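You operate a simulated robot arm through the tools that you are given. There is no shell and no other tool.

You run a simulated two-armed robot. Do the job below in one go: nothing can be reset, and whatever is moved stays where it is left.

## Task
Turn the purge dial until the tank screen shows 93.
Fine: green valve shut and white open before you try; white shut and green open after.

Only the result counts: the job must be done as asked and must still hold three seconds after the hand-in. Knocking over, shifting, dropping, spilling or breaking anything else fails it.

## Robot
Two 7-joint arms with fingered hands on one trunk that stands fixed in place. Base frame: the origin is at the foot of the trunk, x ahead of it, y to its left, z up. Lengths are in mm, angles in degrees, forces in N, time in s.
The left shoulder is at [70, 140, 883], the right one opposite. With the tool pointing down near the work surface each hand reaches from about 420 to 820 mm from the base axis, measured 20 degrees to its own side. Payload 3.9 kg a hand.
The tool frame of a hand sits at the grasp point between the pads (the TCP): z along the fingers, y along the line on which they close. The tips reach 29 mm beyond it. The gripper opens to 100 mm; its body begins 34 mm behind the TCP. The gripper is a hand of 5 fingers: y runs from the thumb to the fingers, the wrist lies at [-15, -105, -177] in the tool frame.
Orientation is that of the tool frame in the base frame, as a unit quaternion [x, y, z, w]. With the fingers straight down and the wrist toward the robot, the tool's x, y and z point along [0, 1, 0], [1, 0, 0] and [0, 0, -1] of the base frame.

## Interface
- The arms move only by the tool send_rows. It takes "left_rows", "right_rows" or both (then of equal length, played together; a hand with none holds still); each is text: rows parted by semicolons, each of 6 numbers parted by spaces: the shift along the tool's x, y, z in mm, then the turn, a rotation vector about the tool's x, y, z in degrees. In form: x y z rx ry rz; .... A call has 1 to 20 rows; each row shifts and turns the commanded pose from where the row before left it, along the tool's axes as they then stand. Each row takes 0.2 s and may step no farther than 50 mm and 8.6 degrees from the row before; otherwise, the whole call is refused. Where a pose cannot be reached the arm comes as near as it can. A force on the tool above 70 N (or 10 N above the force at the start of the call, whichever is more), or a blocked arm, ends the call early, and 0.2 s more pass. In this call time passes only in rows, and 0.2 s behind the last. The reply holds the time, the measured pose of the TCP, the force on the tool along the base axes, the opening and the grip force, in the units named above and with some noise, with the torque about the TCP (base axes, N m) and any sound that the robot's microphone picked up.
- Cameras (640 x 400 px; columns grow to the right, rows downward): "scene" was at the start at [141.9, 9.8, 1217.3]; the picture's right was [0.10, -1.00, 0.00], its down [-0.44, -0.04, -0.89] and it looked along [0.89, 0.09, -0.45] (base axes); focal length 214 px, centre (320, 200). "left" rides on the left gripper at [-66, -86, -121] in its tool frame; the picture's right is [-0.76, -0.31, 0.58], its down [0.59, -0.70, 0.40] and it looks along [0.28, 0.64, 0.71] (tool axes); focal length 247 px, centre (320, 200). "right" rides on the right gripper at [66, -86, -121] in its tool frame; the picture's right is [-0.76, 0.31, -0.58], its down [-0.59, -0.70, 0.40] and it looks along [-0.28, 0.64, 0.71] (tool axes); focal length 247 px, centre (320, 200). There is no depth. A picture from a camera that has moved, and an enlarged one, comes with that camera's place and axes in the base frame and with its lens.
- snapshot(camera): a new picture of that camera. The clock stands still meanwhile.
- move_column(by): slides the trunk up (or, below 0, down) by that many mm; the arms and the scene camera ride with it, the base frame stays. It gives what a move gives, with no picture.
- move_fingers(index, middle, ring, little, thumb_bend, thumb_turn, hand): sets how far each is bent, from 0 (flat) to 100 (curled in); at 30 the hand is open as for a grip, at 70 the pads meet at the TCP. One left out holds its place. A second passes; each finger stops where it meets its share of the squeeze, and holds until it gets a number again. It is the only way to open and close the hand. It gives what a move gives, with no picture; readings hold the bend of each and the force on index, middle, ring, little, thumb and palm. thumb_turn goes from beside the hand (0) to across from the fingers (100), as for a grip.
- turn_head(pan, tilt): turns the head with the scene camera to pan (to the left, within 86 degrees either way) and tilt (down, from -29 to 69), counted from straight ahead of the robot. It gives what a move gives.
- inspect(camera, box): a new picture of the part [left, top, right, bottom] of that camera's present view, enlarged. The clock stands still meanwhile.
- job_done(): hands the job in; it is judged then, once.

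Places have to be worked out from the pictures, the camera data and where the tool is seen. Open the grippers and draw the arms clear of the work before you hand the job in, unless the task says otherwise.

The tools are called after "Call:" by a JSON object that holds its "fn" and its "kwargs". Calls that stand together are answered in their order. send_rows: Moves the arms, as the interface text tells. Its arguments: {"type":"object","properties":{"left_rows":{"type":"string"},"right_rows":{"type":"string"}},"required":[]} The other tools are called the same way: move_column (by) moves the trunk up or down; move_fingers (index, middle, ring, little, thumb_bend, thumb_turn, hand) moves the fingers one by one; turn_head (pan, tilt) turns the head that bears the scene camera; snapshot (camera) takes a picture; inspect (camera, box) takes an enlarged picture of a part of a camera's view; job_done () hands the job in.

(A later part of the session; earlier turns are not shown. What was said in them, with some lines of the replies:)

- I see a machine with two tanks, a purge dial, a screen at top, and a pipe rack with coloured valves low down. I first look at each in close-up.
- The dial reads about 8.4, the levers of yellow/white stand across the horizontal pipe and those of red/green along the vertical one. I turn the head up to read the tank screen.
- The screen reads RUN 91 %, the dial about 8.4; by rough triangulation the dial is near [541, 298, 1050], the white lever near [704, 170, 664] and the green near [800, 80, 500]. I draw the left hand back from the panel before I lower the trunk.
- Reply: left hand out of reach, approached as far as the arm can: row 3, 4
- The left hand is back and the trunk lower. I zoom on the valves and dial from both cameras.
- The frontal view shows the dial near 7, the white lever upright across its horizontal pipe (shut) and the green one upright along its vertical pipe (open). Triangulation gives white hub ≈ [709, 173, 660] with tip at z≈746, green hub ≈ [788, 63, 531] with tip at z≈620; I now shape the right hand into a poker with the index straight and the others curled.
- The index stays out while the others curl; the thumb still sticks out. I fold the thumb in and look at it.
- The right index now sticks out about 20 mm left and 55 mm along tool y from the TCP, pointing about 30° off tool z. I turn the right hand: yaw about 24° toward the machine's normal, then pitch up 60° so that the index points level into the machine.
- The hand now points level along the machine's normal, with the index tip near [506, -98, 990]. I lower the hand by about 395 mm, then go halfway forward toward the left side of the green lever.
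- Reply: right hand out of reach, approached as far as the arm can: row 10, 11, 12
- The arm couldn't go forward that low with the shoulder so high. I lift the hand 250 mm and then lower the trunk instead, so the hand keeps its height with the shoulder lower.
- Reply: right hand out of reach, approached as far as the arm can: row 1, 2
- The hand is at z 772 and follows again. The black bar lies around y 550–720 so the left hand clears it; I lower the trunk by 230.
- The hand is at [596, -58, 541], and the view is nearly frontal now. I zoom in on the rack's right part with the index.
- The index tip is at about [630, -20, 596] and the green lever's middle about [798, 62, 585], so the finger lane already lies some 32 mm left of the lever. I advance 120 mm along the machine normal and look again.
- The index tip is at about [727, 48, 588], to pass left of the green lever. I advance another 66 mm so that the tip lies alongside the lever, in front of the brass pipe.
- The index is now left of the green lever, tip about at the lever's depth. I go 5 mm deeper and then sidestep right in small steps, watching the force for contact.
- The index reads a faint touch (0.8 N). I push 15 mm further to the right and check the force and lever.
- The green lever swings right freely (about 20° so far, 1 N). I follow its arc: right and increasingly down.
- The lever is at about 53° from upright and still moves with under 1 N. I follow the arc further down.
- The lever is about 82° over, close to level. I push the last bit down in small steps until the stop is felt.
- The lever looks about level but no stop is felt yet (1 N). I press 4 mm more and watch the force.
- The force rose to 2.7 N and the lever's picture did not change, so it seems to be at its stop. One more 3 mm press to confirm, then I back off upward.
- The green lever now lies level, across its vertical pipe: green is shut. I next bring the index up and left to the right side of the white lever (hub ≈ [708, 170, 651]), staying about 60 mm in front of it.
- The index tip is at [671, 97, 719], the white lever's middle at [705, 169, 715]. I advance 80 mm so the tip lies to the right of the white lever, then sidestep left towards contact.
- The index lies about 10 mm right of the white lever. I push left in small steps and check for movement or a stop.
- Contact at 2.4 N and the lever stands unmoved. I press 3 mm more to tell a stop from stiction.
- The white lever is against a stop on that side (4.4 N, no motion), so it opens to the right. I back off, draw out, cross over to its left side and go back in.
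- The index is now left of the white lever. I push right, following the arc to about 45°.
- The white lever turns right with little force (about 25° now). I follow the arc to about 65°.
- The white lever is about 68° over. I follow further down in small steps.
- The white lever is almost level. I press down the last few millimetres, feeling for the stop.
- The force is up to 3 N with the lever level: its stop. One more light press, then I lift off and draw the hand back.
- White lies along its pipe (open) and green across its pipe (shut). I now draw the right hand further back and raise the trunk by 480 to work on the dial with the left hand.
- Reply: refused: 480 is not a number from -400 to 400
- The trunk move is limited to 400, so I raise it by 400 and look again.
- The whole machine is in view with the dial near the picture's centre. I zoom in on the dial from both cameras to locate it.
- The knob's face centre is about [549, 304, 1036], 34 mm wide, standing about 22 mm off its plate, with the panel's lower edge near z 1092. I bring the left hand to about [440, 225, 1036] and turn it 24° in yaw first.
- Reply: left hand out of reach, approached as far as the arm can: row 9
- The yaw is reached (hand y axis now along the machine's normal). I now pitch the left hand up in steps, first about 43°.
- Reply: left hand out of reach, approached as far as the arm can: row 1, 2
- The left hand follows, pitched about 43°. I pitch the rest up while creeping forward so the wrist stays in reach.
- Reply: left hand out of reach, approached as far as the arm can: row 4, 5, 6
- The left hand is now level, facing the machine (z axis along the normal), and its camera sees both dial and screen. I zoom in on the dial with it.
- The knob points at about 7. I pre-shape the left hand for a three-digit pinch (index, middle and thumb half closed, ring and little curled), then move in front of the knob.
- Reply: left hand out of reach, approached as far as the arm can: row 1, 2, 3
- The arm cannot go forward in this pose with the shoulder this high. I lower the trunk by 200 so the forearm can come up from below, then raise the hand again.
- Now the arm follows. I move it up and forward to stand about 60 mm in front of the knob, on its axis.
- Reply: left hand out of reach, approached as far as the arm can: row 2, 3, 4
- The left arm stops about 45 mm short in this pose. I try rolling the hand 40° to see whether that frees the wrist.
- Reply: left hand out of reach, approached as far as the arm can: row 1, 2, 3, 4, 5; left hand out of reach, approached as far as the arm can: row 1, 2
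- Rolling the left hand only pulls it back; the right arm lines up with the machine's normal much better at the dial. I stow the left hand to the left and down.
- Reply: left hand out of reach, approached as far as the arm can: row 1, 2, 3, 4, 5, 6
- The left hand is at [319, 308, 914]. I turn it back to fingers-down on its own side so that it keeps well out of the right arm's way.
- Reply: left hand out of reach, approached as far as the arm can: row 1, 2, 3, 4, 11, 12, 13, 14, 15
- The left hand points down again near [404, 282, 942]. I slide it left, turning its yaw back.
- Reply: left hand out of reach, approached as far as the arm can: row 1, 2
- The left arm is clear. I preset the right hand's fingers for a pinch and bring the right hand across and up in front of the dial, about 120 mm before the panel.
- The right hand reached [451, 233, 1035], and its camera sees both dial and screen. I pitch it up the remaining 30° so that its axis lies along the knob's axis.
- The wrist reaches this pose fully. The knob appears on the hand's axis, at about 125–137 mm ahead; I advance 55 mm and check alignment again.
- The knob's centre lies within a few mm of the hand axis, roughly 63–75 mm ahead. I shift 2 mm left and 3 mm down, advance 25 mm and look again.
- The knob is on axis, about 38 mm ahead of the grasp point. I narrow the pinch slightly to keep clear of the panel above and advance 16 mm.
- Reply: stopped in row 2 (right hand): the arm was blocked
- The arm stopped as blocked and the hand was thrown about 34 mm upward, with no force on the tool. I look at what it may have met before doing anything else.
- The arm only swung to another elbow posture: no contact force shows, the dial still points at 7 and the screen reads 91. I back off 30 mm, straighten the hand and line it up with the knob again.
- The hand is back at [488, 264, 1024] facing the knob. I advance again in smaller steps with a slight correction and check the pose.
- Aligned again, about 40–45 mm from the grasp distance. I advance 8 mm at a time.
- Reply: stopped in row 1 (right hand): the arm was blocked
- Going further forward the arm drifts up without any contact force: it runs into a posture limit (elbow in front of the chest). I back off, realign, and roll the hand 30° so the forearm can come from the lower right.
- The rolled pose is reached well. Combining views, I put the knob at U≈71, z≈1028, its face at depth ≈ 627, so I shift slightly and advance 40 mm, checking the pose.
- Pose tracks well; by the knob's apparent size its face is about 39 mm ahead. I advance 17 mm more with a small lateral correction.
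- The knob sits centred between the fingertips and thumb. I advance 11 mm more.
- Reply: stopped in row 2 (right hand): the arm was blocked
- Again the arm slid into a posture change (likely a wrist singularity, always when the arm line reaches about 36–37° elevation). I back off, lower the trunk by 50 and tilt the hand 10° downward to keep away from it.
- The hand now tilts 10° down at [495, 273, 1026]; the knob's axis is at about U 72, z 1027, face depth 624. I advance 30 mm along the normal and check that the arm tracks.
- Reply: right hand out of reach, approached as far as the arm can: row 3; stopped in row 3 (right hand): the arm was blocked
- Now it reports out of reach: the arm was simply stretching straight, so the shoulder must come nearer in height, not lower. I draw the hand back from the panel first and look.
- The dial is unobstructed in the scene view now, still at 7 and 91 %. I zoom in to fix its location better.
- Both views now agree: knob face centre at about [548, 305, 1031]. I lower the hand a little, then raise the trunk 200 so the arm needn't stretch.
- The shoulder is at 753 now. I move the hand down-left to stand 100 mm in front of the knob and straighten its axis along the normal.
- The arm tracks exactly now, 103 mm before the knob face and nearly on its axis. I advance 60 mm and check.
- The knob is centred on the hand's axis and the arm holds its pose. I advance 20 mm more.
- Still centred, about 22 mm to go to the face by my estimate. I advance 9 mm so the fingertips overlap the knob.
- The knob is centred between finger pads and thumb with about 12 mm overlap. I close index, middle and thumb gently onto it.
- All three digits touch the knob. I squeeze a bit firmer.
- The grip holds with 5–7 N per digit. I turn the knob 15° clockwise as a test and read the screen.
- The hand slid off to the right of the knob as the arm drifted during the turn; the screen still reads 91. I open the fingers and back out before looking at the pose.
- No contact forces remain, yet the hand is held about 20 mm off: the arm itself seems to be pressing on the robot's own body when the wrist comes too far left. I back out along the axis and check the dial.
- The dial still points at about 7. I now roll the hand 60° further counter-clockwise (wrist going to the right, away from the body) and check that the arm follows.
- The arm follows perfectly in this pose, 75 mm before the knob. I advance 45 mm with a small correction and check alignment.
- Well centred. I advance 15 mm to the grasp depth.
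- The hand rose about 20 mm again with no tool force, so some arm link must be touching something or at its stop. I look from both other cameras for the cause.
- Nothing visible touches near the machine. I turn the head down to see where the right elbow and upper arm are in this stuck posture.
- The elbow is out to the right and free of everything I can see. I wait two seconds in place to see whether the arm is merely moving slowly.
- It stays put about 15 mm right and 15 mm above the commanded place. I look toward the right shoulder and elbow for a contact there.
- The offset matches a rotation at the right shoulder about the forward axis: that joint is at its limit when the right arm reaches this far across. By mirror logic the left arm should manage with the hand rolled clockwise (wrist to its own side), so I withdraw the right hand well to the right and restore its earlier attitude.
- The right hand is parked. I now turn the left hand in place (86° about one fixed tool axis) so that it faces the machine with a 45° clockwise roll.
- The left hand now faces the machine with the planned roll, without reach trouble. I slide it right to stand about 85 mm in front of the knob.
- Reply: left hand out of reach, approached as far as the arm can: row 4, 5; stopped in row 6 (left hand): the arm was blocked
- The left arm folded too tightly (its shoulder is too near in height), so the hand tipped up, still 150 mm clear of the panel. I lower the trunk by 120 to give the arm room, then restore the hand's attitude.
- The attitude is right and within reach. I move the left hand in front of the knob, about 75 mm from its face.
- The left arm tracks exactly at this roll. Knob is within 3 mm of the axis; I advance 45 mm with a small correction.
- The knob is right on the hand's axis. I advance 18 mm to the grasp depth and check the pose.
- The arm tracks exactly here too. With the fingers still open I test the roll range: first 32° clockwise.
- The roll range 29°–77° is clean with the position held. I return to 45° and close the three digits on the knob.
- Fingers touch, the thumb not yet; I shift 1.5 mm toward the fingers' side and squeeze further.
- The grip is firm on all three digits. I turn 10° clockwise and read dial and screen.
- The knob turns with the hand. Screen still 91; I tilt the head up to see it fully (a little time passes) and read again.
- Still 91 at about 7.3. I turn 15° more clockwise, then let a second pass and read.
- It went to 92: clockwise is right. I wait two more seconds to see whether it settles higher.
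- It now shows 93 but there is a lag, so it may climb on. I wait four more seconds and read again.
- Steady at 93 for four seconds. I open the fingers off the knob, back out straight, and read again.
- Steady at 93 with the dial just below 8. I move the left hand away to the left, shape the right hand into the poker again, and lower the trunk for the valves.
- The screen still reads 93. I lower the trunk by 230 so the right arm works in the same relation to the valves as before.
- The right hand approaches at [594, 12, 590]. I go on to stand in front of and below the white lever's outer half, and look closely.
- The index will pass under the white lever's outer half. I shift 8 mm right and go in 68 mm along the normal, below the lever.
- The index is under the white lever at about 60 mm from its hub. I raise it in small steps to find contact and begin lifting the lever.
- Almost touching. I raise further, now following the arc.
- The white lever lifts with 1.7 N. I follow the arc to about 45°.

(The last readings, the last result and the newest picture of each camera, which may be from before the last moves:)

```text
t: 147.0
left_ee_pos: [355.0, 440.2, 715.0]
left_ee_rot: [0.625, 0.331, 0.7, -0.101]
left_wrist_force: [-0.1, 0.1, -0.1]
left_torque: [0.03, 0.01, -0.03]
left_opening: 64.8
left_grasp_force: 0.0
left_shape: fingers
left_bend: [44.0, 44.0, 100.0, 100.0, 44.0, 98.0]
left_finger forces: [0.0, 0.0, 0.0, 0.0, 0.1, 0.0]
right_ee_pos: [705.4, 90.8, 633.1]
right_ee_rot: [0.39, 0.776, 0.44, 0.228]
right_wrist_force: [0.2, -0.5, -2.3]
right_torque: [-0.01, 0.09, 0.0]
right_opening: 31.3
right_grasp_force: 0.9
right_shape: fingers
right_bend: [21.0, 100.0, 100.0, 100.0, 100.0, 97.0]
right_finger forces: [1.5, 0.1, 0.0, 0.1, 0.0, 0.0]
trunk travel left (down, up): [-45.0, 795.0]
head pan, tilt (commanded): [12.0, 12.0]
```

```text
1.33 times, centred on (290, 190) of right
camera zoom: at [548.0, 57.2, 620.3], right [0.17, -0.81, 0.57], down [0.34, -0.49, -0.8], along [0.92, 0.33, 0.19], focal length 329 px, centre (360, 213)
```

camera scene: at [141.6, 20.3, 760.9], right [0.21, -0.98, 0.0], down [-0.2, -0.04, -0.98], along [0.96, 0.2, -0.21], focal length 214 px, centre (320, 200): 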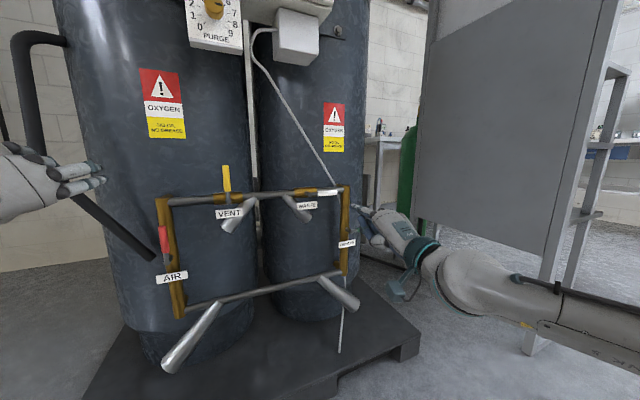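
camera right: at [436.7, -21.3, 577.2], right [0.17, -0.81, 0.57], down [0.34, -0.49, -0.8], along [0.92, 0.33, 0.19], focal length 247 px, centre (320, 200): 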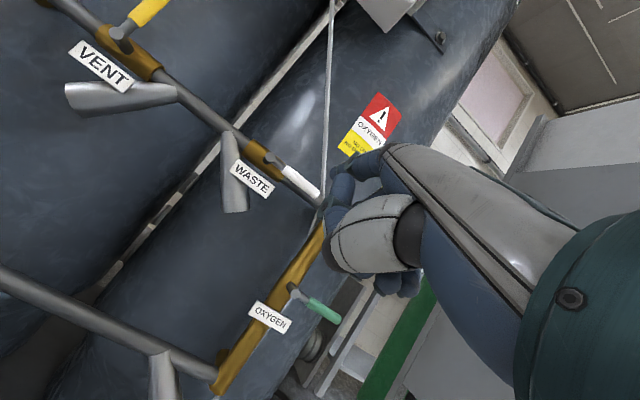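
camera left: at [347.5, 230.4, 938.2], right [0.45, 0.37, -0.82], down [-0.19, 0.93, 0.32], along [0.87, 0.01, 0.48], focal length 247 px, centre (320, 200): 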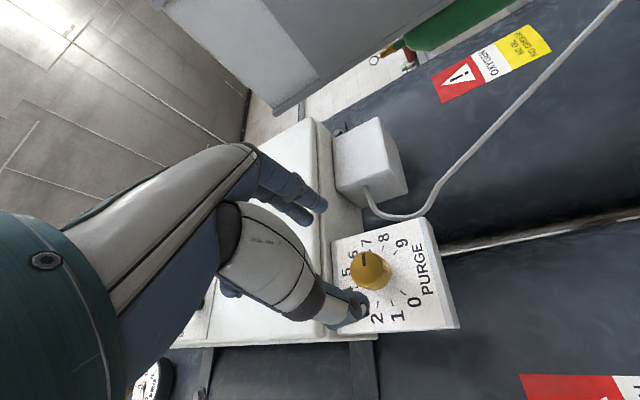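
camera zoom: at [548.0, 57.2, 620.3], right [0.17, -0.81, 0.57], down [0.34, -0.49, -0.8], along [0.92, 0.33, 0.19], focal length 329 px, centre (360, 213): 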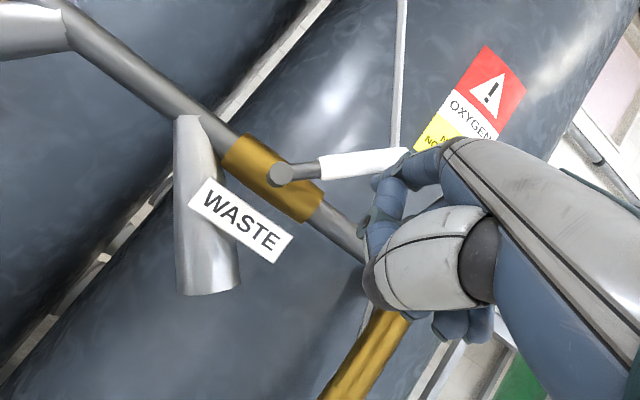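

The lever stands at about 40° from upright. I follow the arc to about 10°.

Call:
{"fn": "send_rows", "kwargs": {"right_rows": "3.6 3.4 -2 0 0 0; 3.6 3.4 -2 0 0 0; 3.6 3.4 -2 0 0 0; 4.6 2.5 -1.5 0 0 0; 4.6 2.5 -1.5 0 0 0; 4.6 2.5 -1.5 0 0 0"}}

Call:
{"fn": "inspect", "kwargs": {"camera": "scene", "box": [270, 150, 370, 220]}}

Call:
{"fn": "inspect", "kwargs": {"camera": "right", "box": [180, 40, 400, 340]}}

```text
t: 148.4
left_ee_pos: [356.1, 440.2, 714.2]
left_ee_rot: [0.624, 0.332, 0.7, -0.101]
left_wrist_force: [0.4, -0.6, -1.2]
left_torque: [-0.04, -0.04, -0.03]
left_opening: 64.7
left_grasp_force: 0.0
left_shape: fingers
left_bend: [44.0, 44.0, 100.0, 100.0, 44.0, 98.0]
left_finger forces: [0.1, 0.1, 0.1, 0.0, 0.0, 0.1]
right_ee_pos: [691.2, 111.3, 652.5]
right_ee_rot: [0.39, 0.776, 0.44, 0.228]
right_wrist_force: [0.1, -0.5, -0.9]
right_torque: [0.05, 0.01, -0.02]
right_opening: 32.0
right_grasp_force: 0.6
right_shape: fingers
right_bend: [21.0, 100.0, 100.0, 100.0, 100.0, 97.0]
right_finger forces: [1.1, 0.1, 0.0, 0.0, 0.1, 0.1]
trunk travel left (down, up): [-45.0, 795.0]
head pan, tilt (commanded): [12.0, 12.0]
```

```text
5.71 times, centred on (320, 185) of scene
camera zoom: at [141.9, 20.3, 760.8], right [0.21, -0.98, 0.0], down [-0.2, -0.04, -0.98], along [0.96, 0.2, -0.21], focal length 1226 px, centre (320, 286)
```

zoom: 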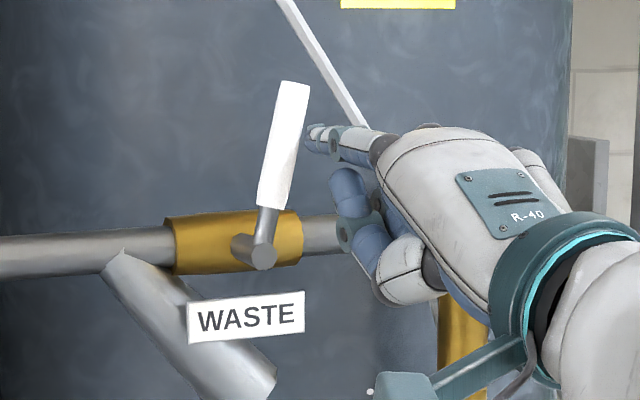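

```text
1.33 times, centred on (290, 190) of right
camera zoom: at [533.4, 77.2, 640.6], right [0.17, -0.81, 0.57], down [0.34, -0.49, -0.8], along [0.92, 0.33, 0.19], focal length 329 px, centre (360, 213)
```

zoom: 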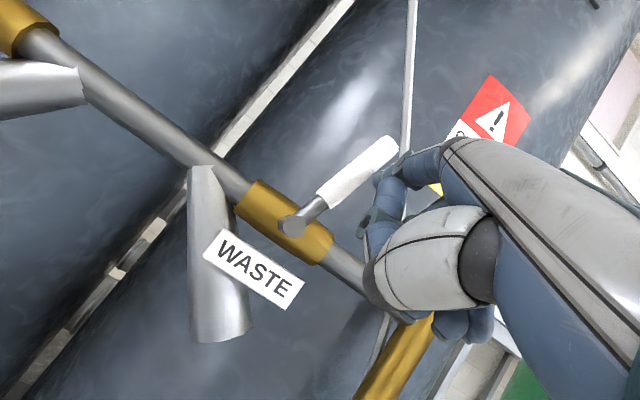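

About 12° remain. I push left toward the stop in small steps.

Call:
{"fn": "send_rows", "kwargs": {"right_rows": "5 1.5 -0.9 0 0 0; 5 1 -0.6 0 0 0; 4 0.5 -0.3 0 0 0"}}

Call:
{"fn": "inspect", "kwargs": {"camera": "scene", "box": [270, 150, 370, 220]}}

```text
t: 149.2
left_ee_pos: [355.9, 439.5, 716.0]
left_ee_rot: [0.624, 0.332, 0.7, -0.1]
left_wrist_force: [-0.7, -0.5, -0.7]
left_torque: [0.0, -0.03, -0.04]
left_opening: 64.9
left_grasp_force: 0.0
left_shape: fingers
left_bend: [44.0, 44.0, 100.0, 100.0, 44.0, 98.0]
left_finger forces: [0.1, 0.0, 0.1, 0.0, 0.0, 0.1]
right_ee_pos: [682.7, 122.1, 656.5]
right_ee_rot: [0.39, 0.776, 0.441, 0.228]
right_wrist_force: [0.4, -1.2, -0.6]
right_torque: [0.05, -0.01, -0.05]
right_opening: 32.4
right_grasp_force: 1.1
right_shape: fingers
right_bend: [20.0, 100.0, 100.0, 100.0, 100.0, 97.0]
right_finger forces: [1.1, 0.1, 0.0, 0.1, 0.1, 0.1]
trunk travel left (down, up): [-45.0, 795.0]
head pan, tilt (commanded): [12.0, 12.0]
```

```text
5.71 times, centred on (320, 185) of scene
camera zoom: at [141.8, 20.3, 760.9], right [0.21, -0.98, 0.0], down [-0.2, -0.04, -0.98], along [0.96, 0.2, -0.21], focal length 1226 px, centre (320, 286)
```

zoom: 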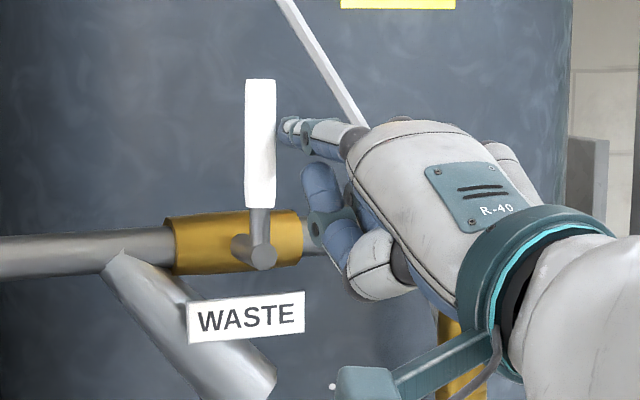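

The lever is practically upright. I press a few millimetres more to seat it against its stop.

Call:
{"fn": "send_rows", "kwargs": {"right_rows": "3 0 0 0 0 0; 2 0 0 0 0 0"}}

Call:
{"fn": "inspect", "kwargs": {"camera": "scene", "box": [270, 150, 370, 220]}}

```text
t: 149.8
left_ee_pos: [355.8, 439.7, 715.8]
left_ee_rot: [0.625, 0.331, 0.7, -0.1]
left_wrist_force: [-0.4, -0.4, 0.8]
left_torque: [-0.01, -0.01, 0.01]
left_opening: 65.0
left_grasp_force: 0.1
left_shape: fingers
left_bend: [44.0, 44.0, 100.0, 100.0, 44.0, 98.0]
left_finger forces: [0.1, 0.0, 0.0, 0.0, 0.0, 0.0]
right_ee_pos: [681.2, 125.0, 656.9]
right_ee_rot: [0.391, 0.776, 0.44, 0.228]
right_wrist_force: [3.3, -3.9, 0.5]
right_torque: [0.18, 0.1, -0.2]
right_opening: 32.3
right_grasp_force: 2.3
right_shape: fingers
right_bend: [20.0, 100.0, 100.0, 100.0, 100.0, 97.0]
right_finger forces: [3.8, 0.1, 0.1, 0.0, 0.1, 0.0]
trunk travel left (down, up): [-45.0, 795.0]
head pan, tilt (commanded): [12.0, 12.0]
```

```text
5.71 times, centred on (320, 185) of scene
camera zoom: at [142.0, 20.1, 760.8], right [0.21, -0.98, 0.0], down [-0.2, -0.04, -0.98], along [0.96, 0.2, -0.21], focal length 1226 px, centre (320, 286)
```

zoom: 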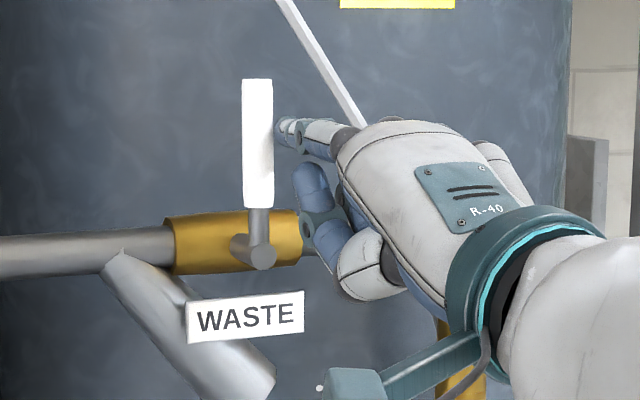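

White is upright against its stop: shut. I back off, draw out and move down-right to below the green lever.

Call:
{"fn": "send_rows", "kwargs": {"right_rows": "-8 0 0 0 0 0; 0.2 -11.9 -20.1 0 0 0; 0.2 -11.9 -20.1 0 0 0; 0.2 -11.9 -20.1 0 0 0; -24.5 -26.5 17.7 0 0 0; -24.5 -26.5 17.7 0 0 0; -24.5 -26.5 17.7 0 0 0; -24.5 -26.5 17.7 0 0 0; -24.5 -26.5 17.7 0 0 0; -24.5 -26.5 17.7 0 0 0; -24.5 -26.5 17.7 0 0 0"}}

Call:
{"fn": "inspect", "kwargs": {"camera": "scene", "box": [270, 160, 430, 290]}}

Call:
{"fn": "inspect", "kwargs": {"camera": "right", "box": [180, 40, 400, 340]}}

```text
t: 152.2
left_ee_pos: [355.8, 439.8, 715.1]
left_ee_rot: [0.624, 0.332, 0.7, -0.101]
left_wrist_force: [0.3, 0.3, -0.2]
left_torque: [0.02, 0.0, 0.01]
left_opening: 65.0
left_grasp_force: 0.1
left_shape: fingers
left_bend: [44.0, 44.0, 100.0, 100.0, 44.0, 98.0]
left_finger forces: [0.0, 0.0, 0.1, 0.0, 0.0, 0.1]
right_ee_pos: [740.3, -51.6, 436.9]
right_ee_rot: [0.389, 0.777, 0.44, 0.227]
right_wrist_force: [0.1, -0.2, -0.2]
right_torque: [-0.05, 0.0, -0.01]
right_opening: 32.2
right_grasp_force: 0.1
right_shape: fingers
right_bend: [20.0, 100.0, 100.0, 100.0, 100.0, 97.0]
right_finger forces: [0.0, 0.1, 0.0, 0.1, 0.0, 0.1]
trunk travel left (down, up): [-45.0, 795.0]
head pan, tilt (commanded): [12.0, 12.0]
```

```text
3.08 times, centred on (350, 225) of scene
camera zoom: at [141.6, 20.5, 760.9], right [0.21, -0.98, 0.0], down [-0.2, -0.04, -0.98], along [0.96, 0.2, -0.21], focal length 660 px, centre (228, 123)
```

zoom: 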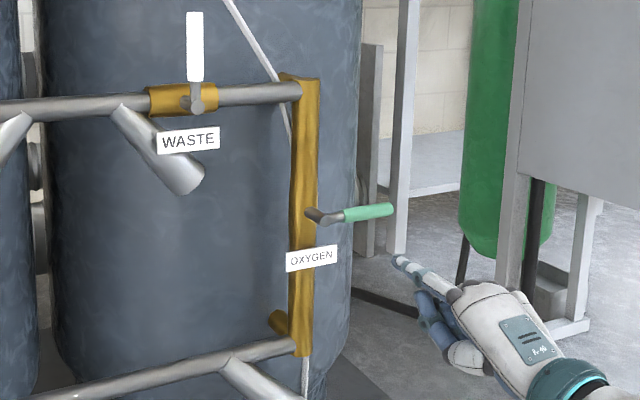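

```text
1.33 times, centred on (290, 190) of right
camera zoom: at [583.1, -86.6, 423.8], right [0.17, -0.81, 0.57], down [0.34, -0.49, -0.8], along [0.92, 0.33, 0.19], focal length 329 px, centre (360, 213)
```

zoom: 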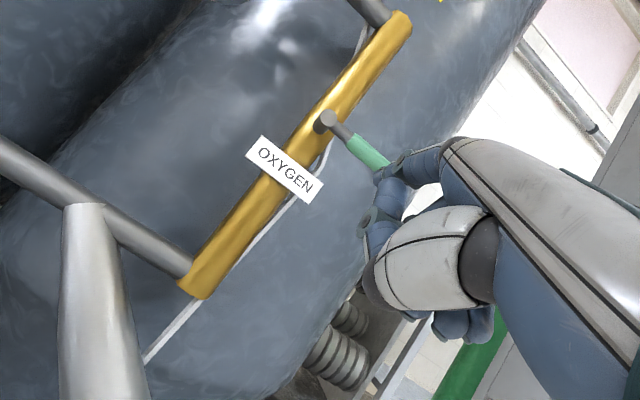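

White stays upright. The index is in front of and below the green lever; I shift 5 mm right and go in 70 mm beneath it.

Call:
{"fn": "send_rows", "kwargs": {"right_rows": "-5 0 0 0 0 0; -0.2 11.9 20.1 0 0 0; -0.2 11.9 20.1 0 0 0; -0.2 11.9 20.1 0 0 0"}}

Call:
{"fn": "inspect", "kwargs": {"camera": "scene", "box": [300, 180, 400, 270]}}

Call:
{"fn": "inspect", "kwargs": {"camera": "right", "box": [180, 40, 400, 340]}}

```text
t: 153.2
left_ee_pos: [356.7, 439.3, 716.3]
left_ee_rot: [0.625, 0.332, 0.699, -0.101]
left_wrist_force: [0.2, 0.1, 0.1]
left_torque: [-0.02, 0.02, 0.03]
left_opening: 64.9
left_grasp_force: 0.1
left_shape: fingers
left_bend: [44.0, 44.0, 100.0, 100.0, 44.0, 98.0]
left_finger forces: [0.0, 0.0, 0.0, 0.0, 0.0, 0.0]
right_ee_pos: [801.1, -15.6, 437.0]
right_ee_rot: [0.39, 0.776, 0.44, 0.227]
right_wrist_force: [-0.4, -1.1, 0.7]
right_torque: [-0.03, 0.01, 0.01]
right_opening: 32.3
right_grasp_force: 0.0
right_shape: fingers
right_bend: [20.0, 100.0, 100.0, 100.0, 100.0, 97.0]
right_finger forces: [0.1, 0.1, 0.0, 0.0, 0.0, 0.0]
trunk travel left (down, up): [-45.0, 795.0]
head pan, tilt (commanded): [12.0, 12.0]
```

```text
4.44 times, centred on (350, 225) of scene
camera zoom: at [141.7, 20.3, 760.9], right [0.21, -0.98, 0.0], down [-0.2, -0.04, -0.98], along [0.96, 0.2, -0.21], focal length 953 px, centre (187, 89)
```

zoom: 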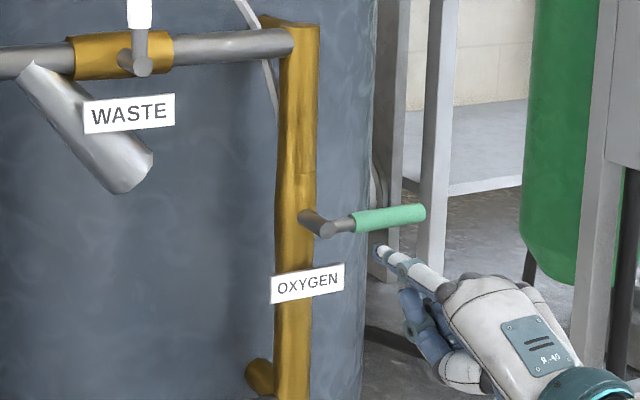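

```text
1.33 times, centred on (290, 190) of right
camera zoom: at [643.4, -50.3, 423.9], right [0.17, -0.81, 0.57], down [0.34, -0.49, -0.8], along [0.92, 0.33, 0.19], focal length 329 px, centre (360, 213)
```

zoom: 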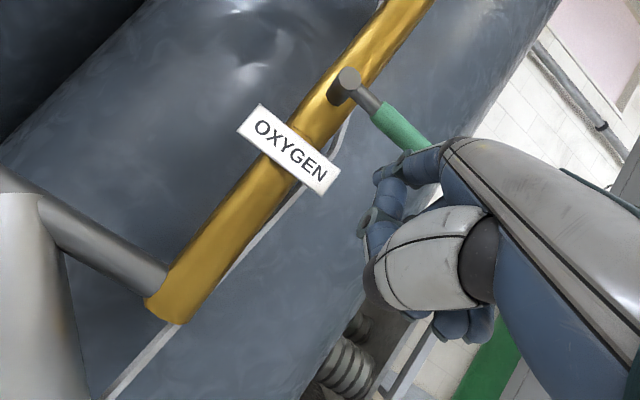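

The index is under the green lever at about 55 mm from its hub. I raise it until it touches and begins to lift.

Call:
{"fn": "send_rows", "kwargs": {"right_rows": "0 4.3 -2.6 0 0 0; 0 4.3 -2.6 0 0 0; 0 4.3 -2.6 0 0 0; 0 4.3 -2.6 0 0 0; 0 4.3 -2.6 0 0 0; 0 4.3 -2.6 0 0 0"}}

Call:
{"fn": "inspect", "kwargs": {"camera": "scene", "box": [300, 180, 400, 270]}}

```text
t: 154.6
left_ee_pos: [355.6, 440.0, 715.1]
left_ee_rot: [0.625, 0.332, 0.7, -0.1]
left_wrist_force: [-0.6, 0.1, -0.7]
left_torque: [0.0, 0.0, -0.02]
left_opening: 64.8
left_grasp_force: 0.1
left_shape: fingers
left_bend: [44.0, 44.0, 100.0, 100.0, 44.0, 98.0]
left_finger forces: [0.1, 0.0, 0.0, 0.0, 0.0, 0.1]
right_ee_pos: [800.5, -17.7, 466.7]
right_ee_rot: [0.39, 0.776, 0.44, 0.228]
right_wrist_force: [0.5, 0.4, -2.1]
right_torque: [-0.09, 0.12, 0.01]
right_opening: 31.2
right_grasp_force: 1.2
right_shape: fingers
right_bend: [21.0, 100.0, 100.0, 100.0, 100.0, 97.0]
right_finger forces: [1.9, 0.0, 0.1, 0.1, 0.0, 0.0]
trunk travel left (down, up): [-45.0, 795.0]
head pan, tilt (commanded): [12.0, 12.0]
```

```text
4.44 times, centred on (350, 225) of scene
camera zoom: at [142.1, 20.4, 760.8], right [0.21, -0.98, 0.0], down [-0.2, -0.04, -0.98], along [0.96, 0.2, -0.21], focal length 953 px, centre (187, 89)
```

zoom: 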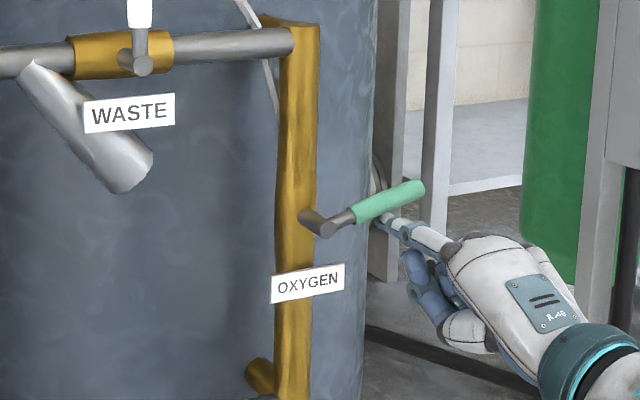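

The green lever is lifting with 2 N. I follow the arc.

Call:
{"fn": "send_rows", "kwargs": {"right_rows": "0.3 4.5 -2.7 0 0 0; 0.5 4.5 -2.7 0 0 0; 0.7 4.5 -2.7 0 0 0; 2 4.1 -2.5 0 0 0; 2 4.1 -2.5 0 0 0; 2 4.1 -2.5 0 0 0"}}

Call:
{"fn": "inspect", "kwargs": {"camera": "scene", "box": [300, 180, 400, 270]}}

Call:
{"fn": "inspect", "kwargs": {"camera": "right", "box": [180, 40, 400, 340]}}

```text
t: 156.0
left_ee_pos: [356.8, 440.1, 715.6]
left_ee_rot: [0.624, 0.331, 0.7, -0.1]
left_wrist_force: [0.8, 0.1, 0.5]
left_torque: [0.0, -0.01, -0.02]
left_opening: 64.6
left_grasp_force: 0.1
left_shape: fingers
left_bend: [44.0, 44.0, 100.0, 100.0, 44.0, 98.0]
left_finger forces: [0.0, 0.0, 0.0, 0.0, 0.0, 0.0]
right_ee_pos: [795.4, -11.0, 496.3]
right_ee_rot: [0.39, 0.776, 0.44, 0.228]
right_wrist_force: [1.4, -0.6, -1.3]
right_torque: [-0.05, 0.1, -0.06]
right_opening: 31.3
right_grasp_force: 1.3
right_shape: fingers
right_bend: [21.0, 100.0, 100.0, 100.0, 100.0, 97.0]
right_finger forces: [1.7, 0.0, 0.0, 0.1, 0.0, 0.0]
trunk travel left (down, up): [-45.0, 795.0]
head pan, tilt (commanded): [12.0, 12.0]
```

```text
4.44 times, centred on (350, 225) of scene
camera zoom: at [142.0, 20.3, 760.8], right [0.21, -0.98, 0.0], down [-0.2, -0.04, -0.98], along [0.96, 0.2, -0.21], focal length 953 px, centre (187, 89)
```

zoom: 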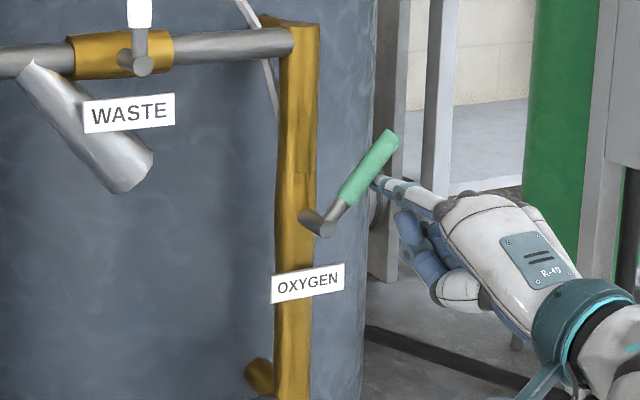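

```text
1.33 times, centred on (290, 190) of right
camera zoom: at [637.5, -44.9, 483.5], right [0.17, -0.81, 0.57], down [0.34, -0.49, -0.8], along [0.92, 0.33, 0.19], focal length 329 px, centre (360, 213)
```

zoom: 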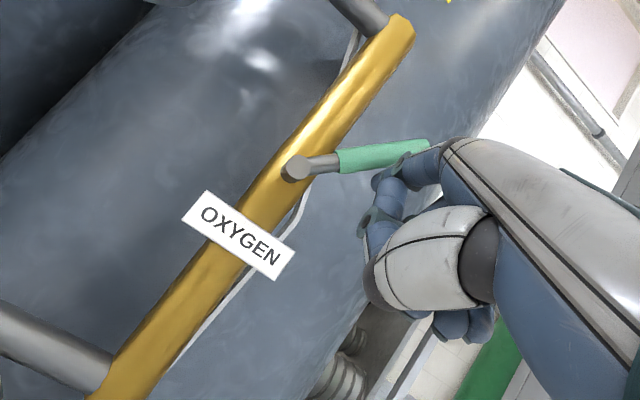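

About 40° remain. I continue along the arc.

Call:
{"fn": "send_rows", "kwargs": {"right_rows": "3.4 3 -1.8 0 0 0; 3.4 3 -1.8 0 0 0; 3.4 3 -1.8 0 0 0; 4.2 2.2 -1.3 0 0 0; 4.2 2.2 -1.3 0 0 0; 4.2 2.2 -1.3 0 0 0"}}

Call:
{"fn": "inspect", "kwargs": {"camera": "scene", "box": [300, 180, 400, 270]}}

Call:
{"fn": "inspect", "kwargs": {"camera": "right", "box": [180, 40, 400, 340]}}

```text
t: 157.4
left_ee_pos: [355.9, 439.7, 715.4]
left_ee_rot: [0.624, 0.332, 0.7, -0.1]
left_wrist_force: [0.6, 0.2, -0.5]
left_torque: [-0.01, 0.03, 0.02]
left_opening: 64.9
left_grasp_force: 0.1
left_shape: fingers
left_bend: [44.0, 44.0, 100.0, 100.0, 44.0, 98.0]
left_finger forces: [0.0, 0.0, 0.0, 0.0, 0.0, 0.0]
right_ee_pos: [781.1, 7.2, 515.6]
right_ee_rot: [0.39, 0.776, 0.44, 0.229]
right_wrist_force: [1.3, -0.9, -1.1]
right_torque: [0.02, 0.07, -0.05]
right_opening: 31.6
right_grasp_force: 0.6
right_shape: fingers
right_bend: [21.0, 100.0, 100.0, 100.0, 100.0, 97.0]
right_finger forces: [1.5, 0.1, 0.1, 0.0, 0.1, 0.1]
trunk travel left (down, up): [-45.0, 795.0]
head pan, tilt (commanded): [12.0, 12.0]
```

```text
4.44 times, centred on (350, 225) of scene
camera zoom: at [142.0, 20.3, 760.8], right [0.21, -0.98, 0.0], down [-0.2, -0.04, -0.98], along [0.96, 0.2, -0.21], focal length 953 px, centre (187, 89)
```

zoom: 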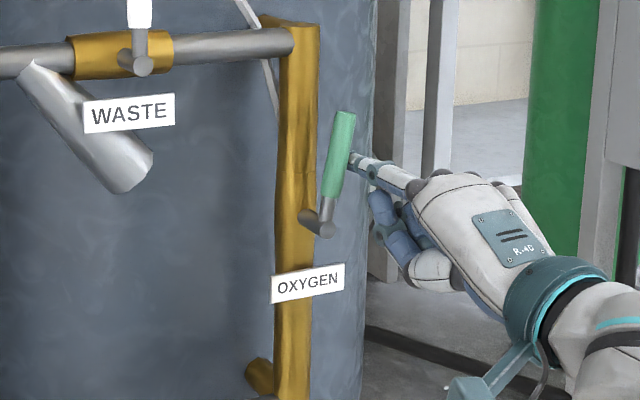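

```text
1.33 times, centred on (290, 190) of right
camera zoom: at [623.6, -26.2, 501.4], right [0.17, -0.81, 0.57], down [0.34, -0.49, -0.8], along [0.92, 0.33, 0.19], focal length 329 px, centre (360, 213)
```

zoom: 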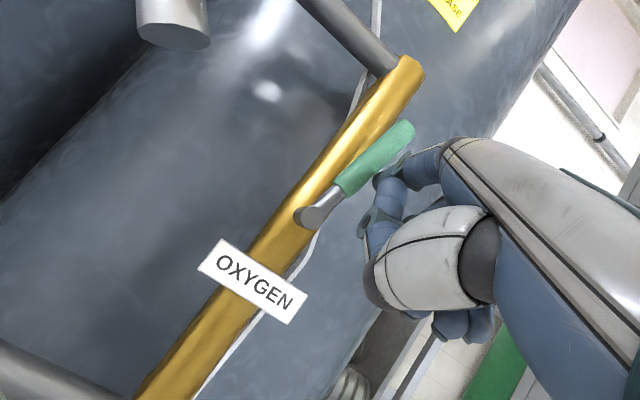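

About 10° remain. I push left to the stop.

Call:
{"fn": "send_rows", "kwargs": {"right_rows": "4 1 -0.6 0 0 0; 4 0.6 -0.4 0 0 0; 3 0.3 -0.2 0 0 0"}}

Call:
{"fn": "inspect", "kwargs": {"camera": "scene", "box": [300, 180, 400, 270]}}

```text
t: 158.2
left_ee_pos: [357.3, 439.5, 715.0]
left_ee_rot: [0.624, 0.332, 0.7, -0.101]
left_wrist_force: [0.9, -0.3, 0.6]
left_torque: [0.0, 0.0, 0.04]
left_opening: 64.8
left_grasp_force: 0.1
left_shape: fingers
left_bend: [44.0, 44.0, 100.0, 100.0, 44.0, 98.0]
left_finger forces: [0.0, 0.1, 0.0, 0.1, 0.0, 0.1]
right_ee_pos: [775.3, 16.0, 516.4]
right_ee_rot: [0.391, 0.776, 0.44, 0.228]
right_wrist_force: [1.6, -2.1, -0.7]
right_torque: [0.04, 0.09, -0.1]
right_opening: 31.8
right_grasp_force: 1.1
right_shape: fingers
right_bend: [21.0, 100.0, 100.0, 100.0, 100.0, 97.0]
right_finger forces: [2.6, 0.1, 0.0, 0.0, 0.1, 0.0]
trunk travel left (down, up): [-45.0, 795.0]
head pan, tilt (commanded): [12.0, 12.0]
```

```text
4.44 times, centred on (350, 225) of scene
camera zoom: at [142.0, 20.2, 760.8], right [0.21, -0.98, 0.0], down [-0.2, -0.04, -0.98], along [0.96, 0.2, -0.21], focal length 953 px, centre (187, 89)
```

zoom: 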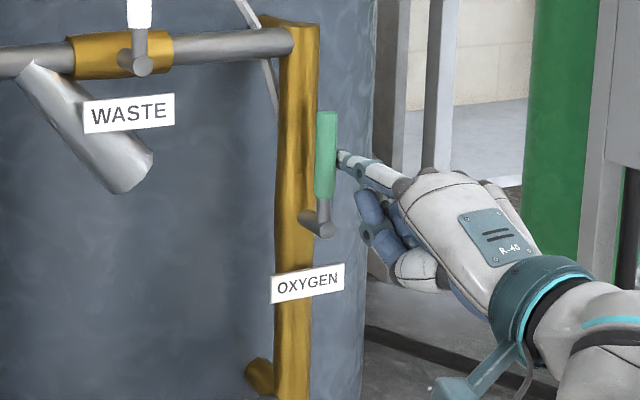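

The green lever is upright again, force 2.6 N. One more light press to confirm the stop.

Call:
{"fn": "send_rows", "kwargs": {"right_rows": "3 0 0 0 0 0"}}

Call:
{"fn": "inspect", "kwargs": {"camera": "scene", "box": [300, 180, 400, 270]}}

```text
t: 158.6
left_ee_pos: [355.8, 439.9, 715.5]
left_ee_rot: [0.625, 0.331, 0.7, -0.1]
left_wrist_force: [0.7, -0.4, -0.2]
left_torque: [-0.01, -0.02, -0.02]
left_opening: 64.9
left_grasp_force: 0.1
left_shape: fingers
left_bend: [44.0, 44.0, 100.0, 100.0, 44.0, 98.0]
left_finger forces: [0.0, 0.0, 0.0, 0.1, 0.0, 0.0]
right_ee_pos: [774.3, 16.3, 515.4]
right_ee_rot: [0.39, 0.776, 0.44, 0.228]
right_wrist_force: [3.5, -4.0, -1.0]
right_torque: [0.21, 0.21, -0.22]
right_opening: 32.3
right_grasp_force: 2.8
right_shape: fingers
right_bend: [21.0, 100.0, 100.0, 100.0, 100.0, 97.0]
right_finger forces: [5.1, 0.0, 0.0, 0.0, 0.1, 0.0]
trunk travel left (down, up): [-45.0, 795.0]
head pan, tilt (commanded): [12.0, 12.0]
```

```text
4.44 times, centred on (350, 225) of scene
camera zoom: at [142.1, 20.1, 760.8], right [0.21, -0.98, 0.0], down [-0.2, -0.04, -0.98], along [0.96, 0.2, -0.21], focal length 953 px, centre (187, 89)
```

zoom: 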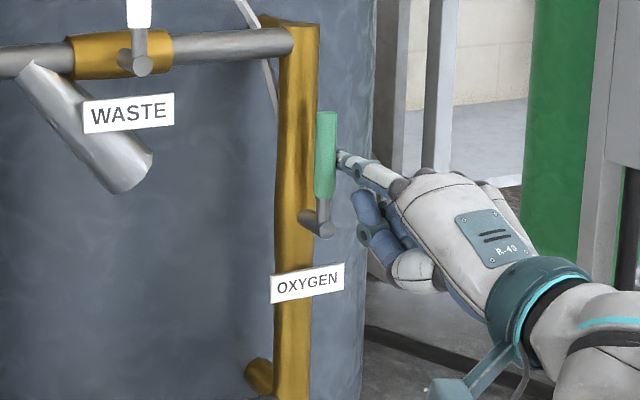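

Green is upright against its stop: open. I back off to the right, withdraw the hand well back, and look up at the screen.

Call:
{"fn": "send_rows", "kwargs": {"right_rows": "-8 0 0 0 0 0; -4 0 0 0 0 0; 0.2 -11.9 -20.1 0 0 0; 0.2 -11.9 -20.1 0 0 0; 0.2 -11.9 -20.1 0 0 0; 0.3 -18 -30 0 0 0; 0.3 -18 -30 0 0 0; 0.3 -18 -30 0 0 0"}}

Call:
{"fn": "turn_head", "kwargs": {"pan": 20, "tilt": -25}}

Call:
{"fn": "snapshot", "kwargs": {"camera": "scene"}}

```text
t: 160.4
left_ee_pos: [355.3, 440.5, 715.5]
left_ee_rot: [0.625, 0.331, 0.7, -0.101]
left_wrist_force: [-0.4, -1.0, 0.7]
left_torque: [0.01, -0.01, 0.01]
left_opening: 65.1
left_grasp_force: 0.0
left_shape: fingers
left_bend: [44.0, 44.0, 100.0, 100.0, 44.0, 98.0]
left_finger forces: [0.1, 0.1, 0.0, 0.0, 0.0, 0.0]
right_ee_pos: [639.0, -93.1, 514.8]
right_ee_rot: [0.39, 0.777, 0.439, 0.228]
right_wrist_force: [-0.4, -0.5, 1.3]
right_torque: [-0.01, 0.01, 0.0]
right_opening: 32.3
right_grasp_force: 0.2
right_shape: fingers
right_bend: [20.0, 100.0, 100.0, 100.0, 100.0, 97.0]
right_finger forces: [0.0, 0.0, 0.0, 0.0, 0.1, 0.0]
trunk travel left (down, up): [-45.0, 795.0]
head pan, tilt (commanded): [12.0, 12.0]
```

```text
t: 161.5
left_ee_pos: [355.1, 439.9, 716.7]
left_ee_rot: [0.625, 0.331, 0.7, -0.1]
left_wrist_force: [0.2, 0.7, -0.3]
left_torque: [0.03, 0.02, -0.03]
left_opening: 64.8
left_grasp_force: 0.0
left_shape: fingers
left_bend: [44.0, 44.0, 100.0, 100.0, 44.0, 98.0]
left_finger forces: [0.0, 0.0, 0.1, 0.0, 0.0, 0.1]
right_ee_pos: [639.7, -92.6, 514.2]
right_ee_rot: [0.39, 0.776, 0.44, 0.228]
right_wrist_force: [0.2, 0.4, 0.5]
right_torque: [-0.01, 0.01, 0.0]
right_opening: 32.2
right_grasp_force: 0.1
right_shape: fingers
right_bend: [20.0, 100.0, 100.0, 100.0, 100.0, 97.0]
right_finger forces: [0.1, 0.1, 0.1, 0.0, 0.1, 0.0]
trunk travel left (down, up): [-45.0, 795.0]
head pan, tilt (commanded): [20.0, -25.0]
```

```text
taken
camera scene: at [117.4, 25.3, 815.7], right [0.34, -0.94, 0.0], down [0.4, 0.14, -0.91], along [0.85, 0.31, 0.42], focal length 214 px, centre (320, 200)
```

scene: 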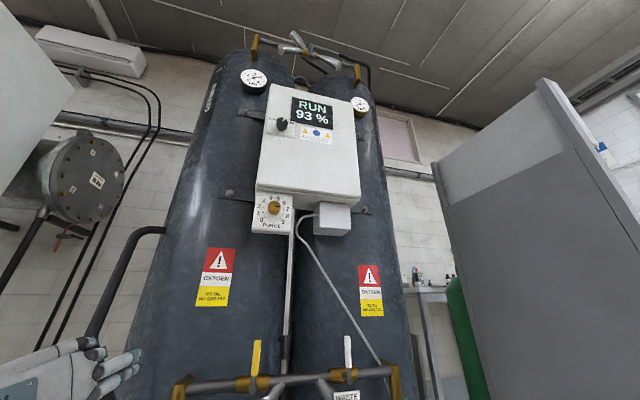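

The screen holds 93 with white shut and green open. I open both hands and draw the right arm a bit further back.

Call:
{"fn": "move_fingers", "kwargs": {"hand": "right", "thumb_bend": 30}}

Call:
{"fn": "move_fingers", "kwargs": {"hand": "right", "index": 30, "middle": 30, "ring": 30, "little": 30}}

Call:
{"fn": "move_fingers", "kwargs": {"hand": "left", "index": 30, "middle": 30, "ring": 30, "little": 30, "thumb_bend": 30}}

Call:
{"fn": "send_rows", "kwargs": {"right_rows": "0 -18 -30 0 0 0; 0 -18 -30 0 0 0; 0 -18 -30 0 0 0"}}

Call:
{"fn": "inspect", "kwargs": {"camera": "scene", "box": [230, 70, 390, 240]}}

Call:
{"fn": "turn_head", "kwargs": {"pan": 12, "tilt": 12}}

Call:
{"fn": "snapshot", "kwargs": {"camera": "scene"}}

Call:
{"fn": "inspect", "kwargs": {"camera": "scene", "box": [150, 150, 380, 320]}}

```text
t: 162.5
left_ee_pos: [356.2, 440.2, 715.0]
left_ee_rot: [0.625, 0.331, 0.7, -0.1]
left_wrist_force: [-0.8, 0.1, -0.9]
left_torque: [0.0, 0.02, 0.01]
left_opening: 64.7
left_grasp_force: 0.1
left_shape: fingers
left_bend: [44.0, 44.0, 100.0, 100.0, 44.0, 98.0]
left_finger forces: [0.0, 0.0, 0.0, 0.1, 0.1, 0.0]
right_ee_pos: [639.5, -92.2, 516.2]
right_ee_rot: [0.389, 0.777, 0.439, 0.228]
right_wrist_force: [-1.2, -0.1, 0.6]
right_torque: [0.01, -0.02, -0.01]
right_opening: 112.6
right_grasp_force: 0.1
right_shape: fingers
right_bend: [20.0, 100.0, 100.0, 100.0, 30.0, 97.0]
right_finger forces: [0.1, 0.0, 0.0, 0.0, 0.1, 0.0]
trunk travel left (down, up): [-45.0, 795.0]
head pan, tilt (commanded): [20.0, -25.0]
```

```text
t: 163.5
left_ee_pos: [356.4, 439.8, 716.4]
left_ee_rot: [0.624, 0.332, 0.7, -0.101]
left_wrist_force: [0.2, -0.6, -0.3]
left_torque: [0.03, -0.03, 0.0]
left_opening: 65.0
left_grasp_force: 0.1
left_shape: fingers
left_bend: [44.0, 44.0, 100.0, 100.0, 44.0, 98.0]
left_finger forces: [0.0, 0.0, 0.0, 0.0, 0.0, 0.1]
right_ee_pos: [639.9, -92.9, 515.8]
right_ee_rot: [0.39, 0.776, 0.44, 0.228]
right_wrist_force: [-0.3, -0.3, 0.2]
right_torque: [-0.01, 0.03, -0.04]
right_opening: 98.2
right_grasp_force: 0.1
right_shape: fingers
right_bend: [30.0, 30.0, 30.0, 30.0, 30.0, 97.0]
right_finger forces: [0.0, 0.0, 0.0, 0.0, 0.0, 0.0]
trunk travel left (down, up): [-45.0, 795.0]
head pan, tilt (commanded): [20.0, -25.0]
```

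```text
t: 164.5
left_ee_pos: [355.1, 441.2, 714.5]
left_ee_rot: [0.625, 0.331, 0.7, -0.099]
left_wrist_force: [-0.3, 0.4, 0.6]
left_torque: [0.03, 0.01, -0.02]
left_opening: 98.2
left_grasp_force: 0.0
left_shape: fingers
left_bend: [30.0, 30.0, 30.0, 30.0, 30.0, 98.0]
left_finger forces: [0.0, 0.0, 0.0, 0.0, 0.0, 0.0]
right_ee_pos: [639.3, -92.1, 514.7]
right_ee_rot: [0.39, 0.776, 0.44, 0.228]
right_wrist_force: [0.5, 0.5, -0.3]
right_torque: [0.0, 0.03, 0.0]
right_opening: 98.8
right_grasp_force: 0.0
right_shape: fingers
right_bend: [30.0, 30.0, 30.0, 30.0, 30.0, 97.0]
right_finger forces: [0.0, 0.0, 0.0, 0.1, 0.0, 0.0]
trunk travel left (down, up): [-45.0, 795.0]
head pan, tilt (commanded): [20.0, -25.0]
```

```text
t: 165.3
left_ee_pos: [355.8, 439.1, 714.3]
left_ee_rot: [0.625, 0.33, 0.7, -0.102]
left_wrist_force: [0.0, -0.2, 1.0]
left_torque: [-0.01, 0.02, 0.02]
left_opening: 98.4
left_grasp_force: 0.0
left_shape: fingers
left_bend: [30.0, 30.0, 30.0, 30.0, 30.0, 98.0]
left_finger forces: [0.1, 0.0, 0.1, 0.0, 0.0, 0.0]
right_ee_pos: [554.2, -154.5, 513.6]
right_ee_rot: [0.389, 0.776, 0.44, 0.228]
right_wrist_force: [0.4, -1.8, -0.2]
right_torque: [0.02, 0.03, 0.0]
right_opening: 98.5
right_grasp_force: 0.1
right_shape: fingers
right_bend: [30.0, 30.0, 30.0, 30.0, 30.0, 98.0]
right_finger forces: [0.0, 0.1, 0.0, 0.0, 0.0, 0.0]
trunk travel left (down, up): [-45.0, 795.0]
head pan, tilt (commanded): [20.0, -25.0]
```

```text
2.35 times, centred on (310, 155) of scene
camera zoom: at [117.7, 24.2, 815.8], right [0.34, -0.94, 0.0], down [0.4, 0.15, -0.91], along [0.85, 0.31, 0.42], focal length 505 px, centre (344, 306)
```

zoom: 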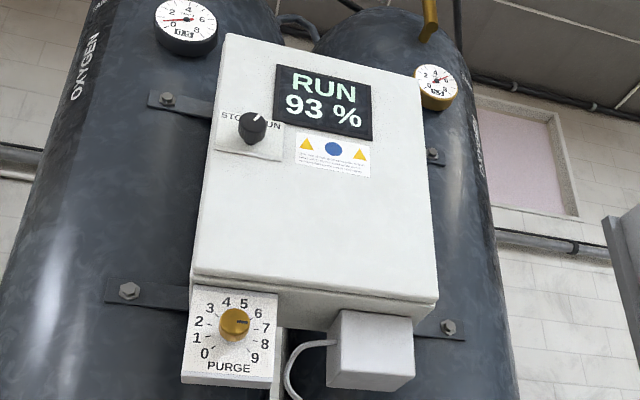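

```text
t: 166.3
left_ee_pos: [356.9, 440.3, 715.8]
left_ee_rot: [0.624, 0.331, 0.7, -0.101]
left_wrist_force: [0.4, -0.1, -0.4]
left_torque: [0.01, 0.03, 0.01]
left_opening: 98.4
left_grasp_force: 0.0
left_shape: fingers
left_bend: [30.0, 30.0, 30.0, 30.0, 30.0, 98.0]
left_finger forces: [0.0, 0.1, 0.0, 0.1, 0.0, 0.0]
right_ee_pos: [554.9, -152.3, 514.1]
right_ee_rot: [0.389, 0.777, 0.439, 0.229]
right_wrist_force: [-0.6, 0.4, -0.2]
right_torque: [-0.03, 0.02, -0.01]
right_opening: 98.8
right_grasp_force: 0.1
right_shape: fingers
right_bend: [30.0, 30.0, 30.0, 30.0, 30.0, 98.0]
right_finger forces: [0.1, 0.0, 0.1, 0.1, 0.1, 0.0]
trunk travel left (down, up): [-45.0, 795.0]
head pan, tilt (commanded): [12.0, 12.0]
```

```text
taken
camera scene: at [141.8, 20.4, 760.9], right [0.21, -0.98, 0.0], down [-0.2, -0.04, -0.98], along [0.96, 0.2, -0.21], focal length 214 px, centre (320, 200)
```

scene: 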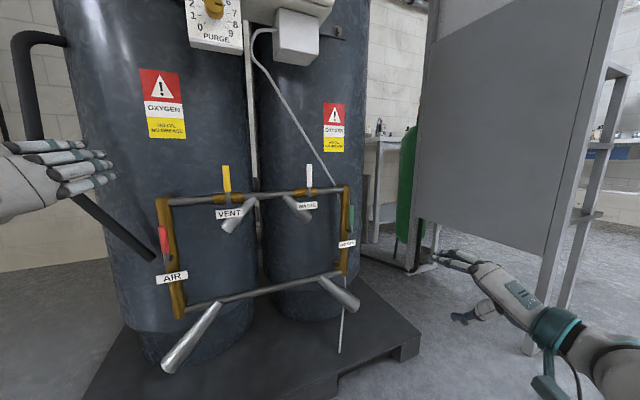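

```text
2.35 times, centred on (265, 235) of scene
camera zoom: at [141.8, 20.4, 760.9], right [0.21, -0.98, 0.0], down [-0.2, -0.04, -0.98], along [0.96, 0.2, -0.21], focal length 505 px, centre (449, 118)
```

zoom: 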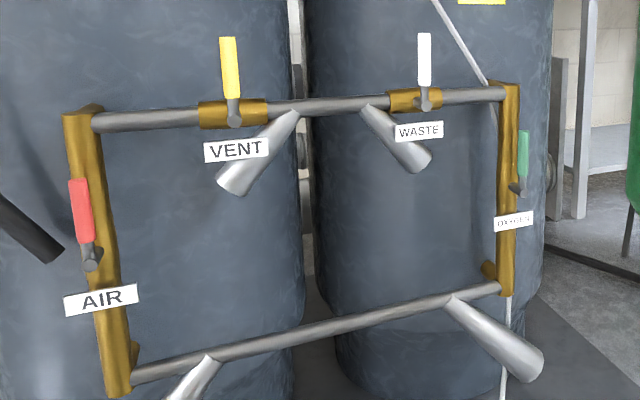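

White is upright across its pipe (shut), green along its pipe (open), yellow and red untouched, both hands open and clear. One last look at the screen before handing in.

Call:
{"fn": "turn_head", "kwargs": {"pan": 20, "tilt": -25}}

Call:
{"fn": "send_rows", "kwargs": {"right_rows": "0 0 0 0 0 0; 0 0 0 0 0 0; 0 0 0 0 0 0; 0 0 0 0 0 0; 0 0 0 0 0 0; 0 0 0 0 0 0; 0 0 0 0 0 0; 0 0 0 0 0 0; 0 0 0 0 0 0; 0 0 0 0 0 0; 0 0 0 0 0 0; 0 0 0 0 0 0; 0 0 0 0 0 0; 0 0 0 0 0 0; 0 0 0 0 0 0"}}

Call:
{"fn": "inspect", "kwargs": {"camera": "scene", "box": [230, 70, 390, 240]}}

```text
t: 167.3
left_ee_pos: [355.6, 440.6, 715.1]
left_ee_rot: [0.624, 0.331, 0.7, -0.1]
left_wrist_force: [-0.5, -0.7, -0.4]
left_torque: [0.0, -0.01, -0.04]
left_opening: 98.4
left_grasp_force: 0.0
left_shape: fingers
left_bend: [30.0, 30.0, 30.0, 30.0, 30.0, 98.0]
left_finger forces: [0.1, 0.0, 0.1, 0.0, 0.0, 0.0]
right_ee_pos: [555.2, -154.5, 514.9]
right_ee_rot: [0.389, 0.778, 0.437, 0.229]
right_wrist_force: [-0.1, 1.0, 0.5]
right_torque: [-0.01, 0.03, 0.03]
right_opening: 98.6
right_grasp_force: 0.0
right_shape: fingers
right_bend: [30.0, 30.0, 30.0, 30.0, 30.0, 98.0]
right_finger forces: [0.0, 0.0, 0.0, 0.0, 0.0, 0.0]
trunk travel left (down, up): [-45.0, 795.0]
head pan, tilt (commanded): [20.0, -25.0]
```

```text
t: 170.5
left_ee_pos: [355.8, 442.0, 715.5]
left_ee_rot: [0.625, 0.331, 0.7, -0.101]
left_wrist_force: [0.2, -0.6, 0.2]
left_torque: [0.03, 0.03, 0.0]
left_opening: 98.4
left_grasp_force: 0.0
left_shape: fingers
left_bend: [30.0, 30.0, 30.0, 30.0, 30.0, 98.0]
left_finger forces: [0.0, 0.1, 0.0, 0.0, 0.1, 0.0]
right_ee_pos: [555.0, -154.2, 515.8]
right_ee_rot: [0.389, 0.777, 0.44, 0.227]
right_wrist_force: [0.0, -0.2, 0.4]
right_torque: [0.0, 0.0, 0.03]
right_opening: 98.7
right_grasp_force: 0.1
right_shape: fingers
right_bend: [30.0, 30.0, 30.0, 30.0, 30.0, 98.0]
right_finger forces: [0.0, 0.0, 0.0, 0.1, 0.1, 0.0]
trunk travel left (down, up): [-45.0, 795.0]
head pan, tilt (commanded): [20.0, -25.0]
```

```text
2.35 times, centred on (310, 155) of scene
camera zoom: at [117.3, 25.3, 815.8], right [0.34, -0.94, 0.0], down [0.4, 0.14, -0.91], along [0.85, 0.31, 0.42], focal length 505 px, centre (344, 306)
```

zoom: 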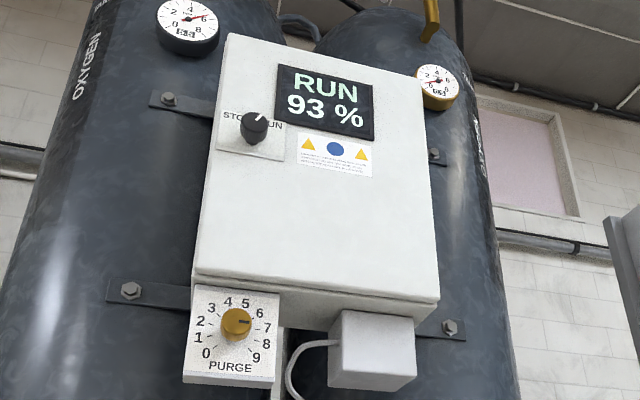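

The screen still shows RUN 93 % twelve seconds after the last valve was set; white is shut, green open, hands open and clear. I hand the job in.

Call:
{"fn": "job_done", "kwargs": {}}

```text
The job is handed in.
```

The job is handed in. The tank screen read 93 % from about 40 s before the hand-in, including 12 s after the last valve was set.

- **Before the dial:** I shut the green valve and opened the white one, pushing each lever until I felt its stop.
- **Dial:** I turned the purge dial about 25° clockwise, from about 7 to just under 8. The screen went from 91 to 93 and stayed there.
- **After the dial:** I shut the white valve and opened the green one, again to their stops. In the last view both levers are upright, as they were at the start.
- **Everything else:** the yellow and red valves and the STOP/RUN knob were not touched. Both hands are open and clear of the machine.

The right arm could not turn the dial. On that try the hand slid off the knob, but the dial stayed at 7 and the screen at 91. I then used the left hand. I saw no sign that anything was shifted or damaged.
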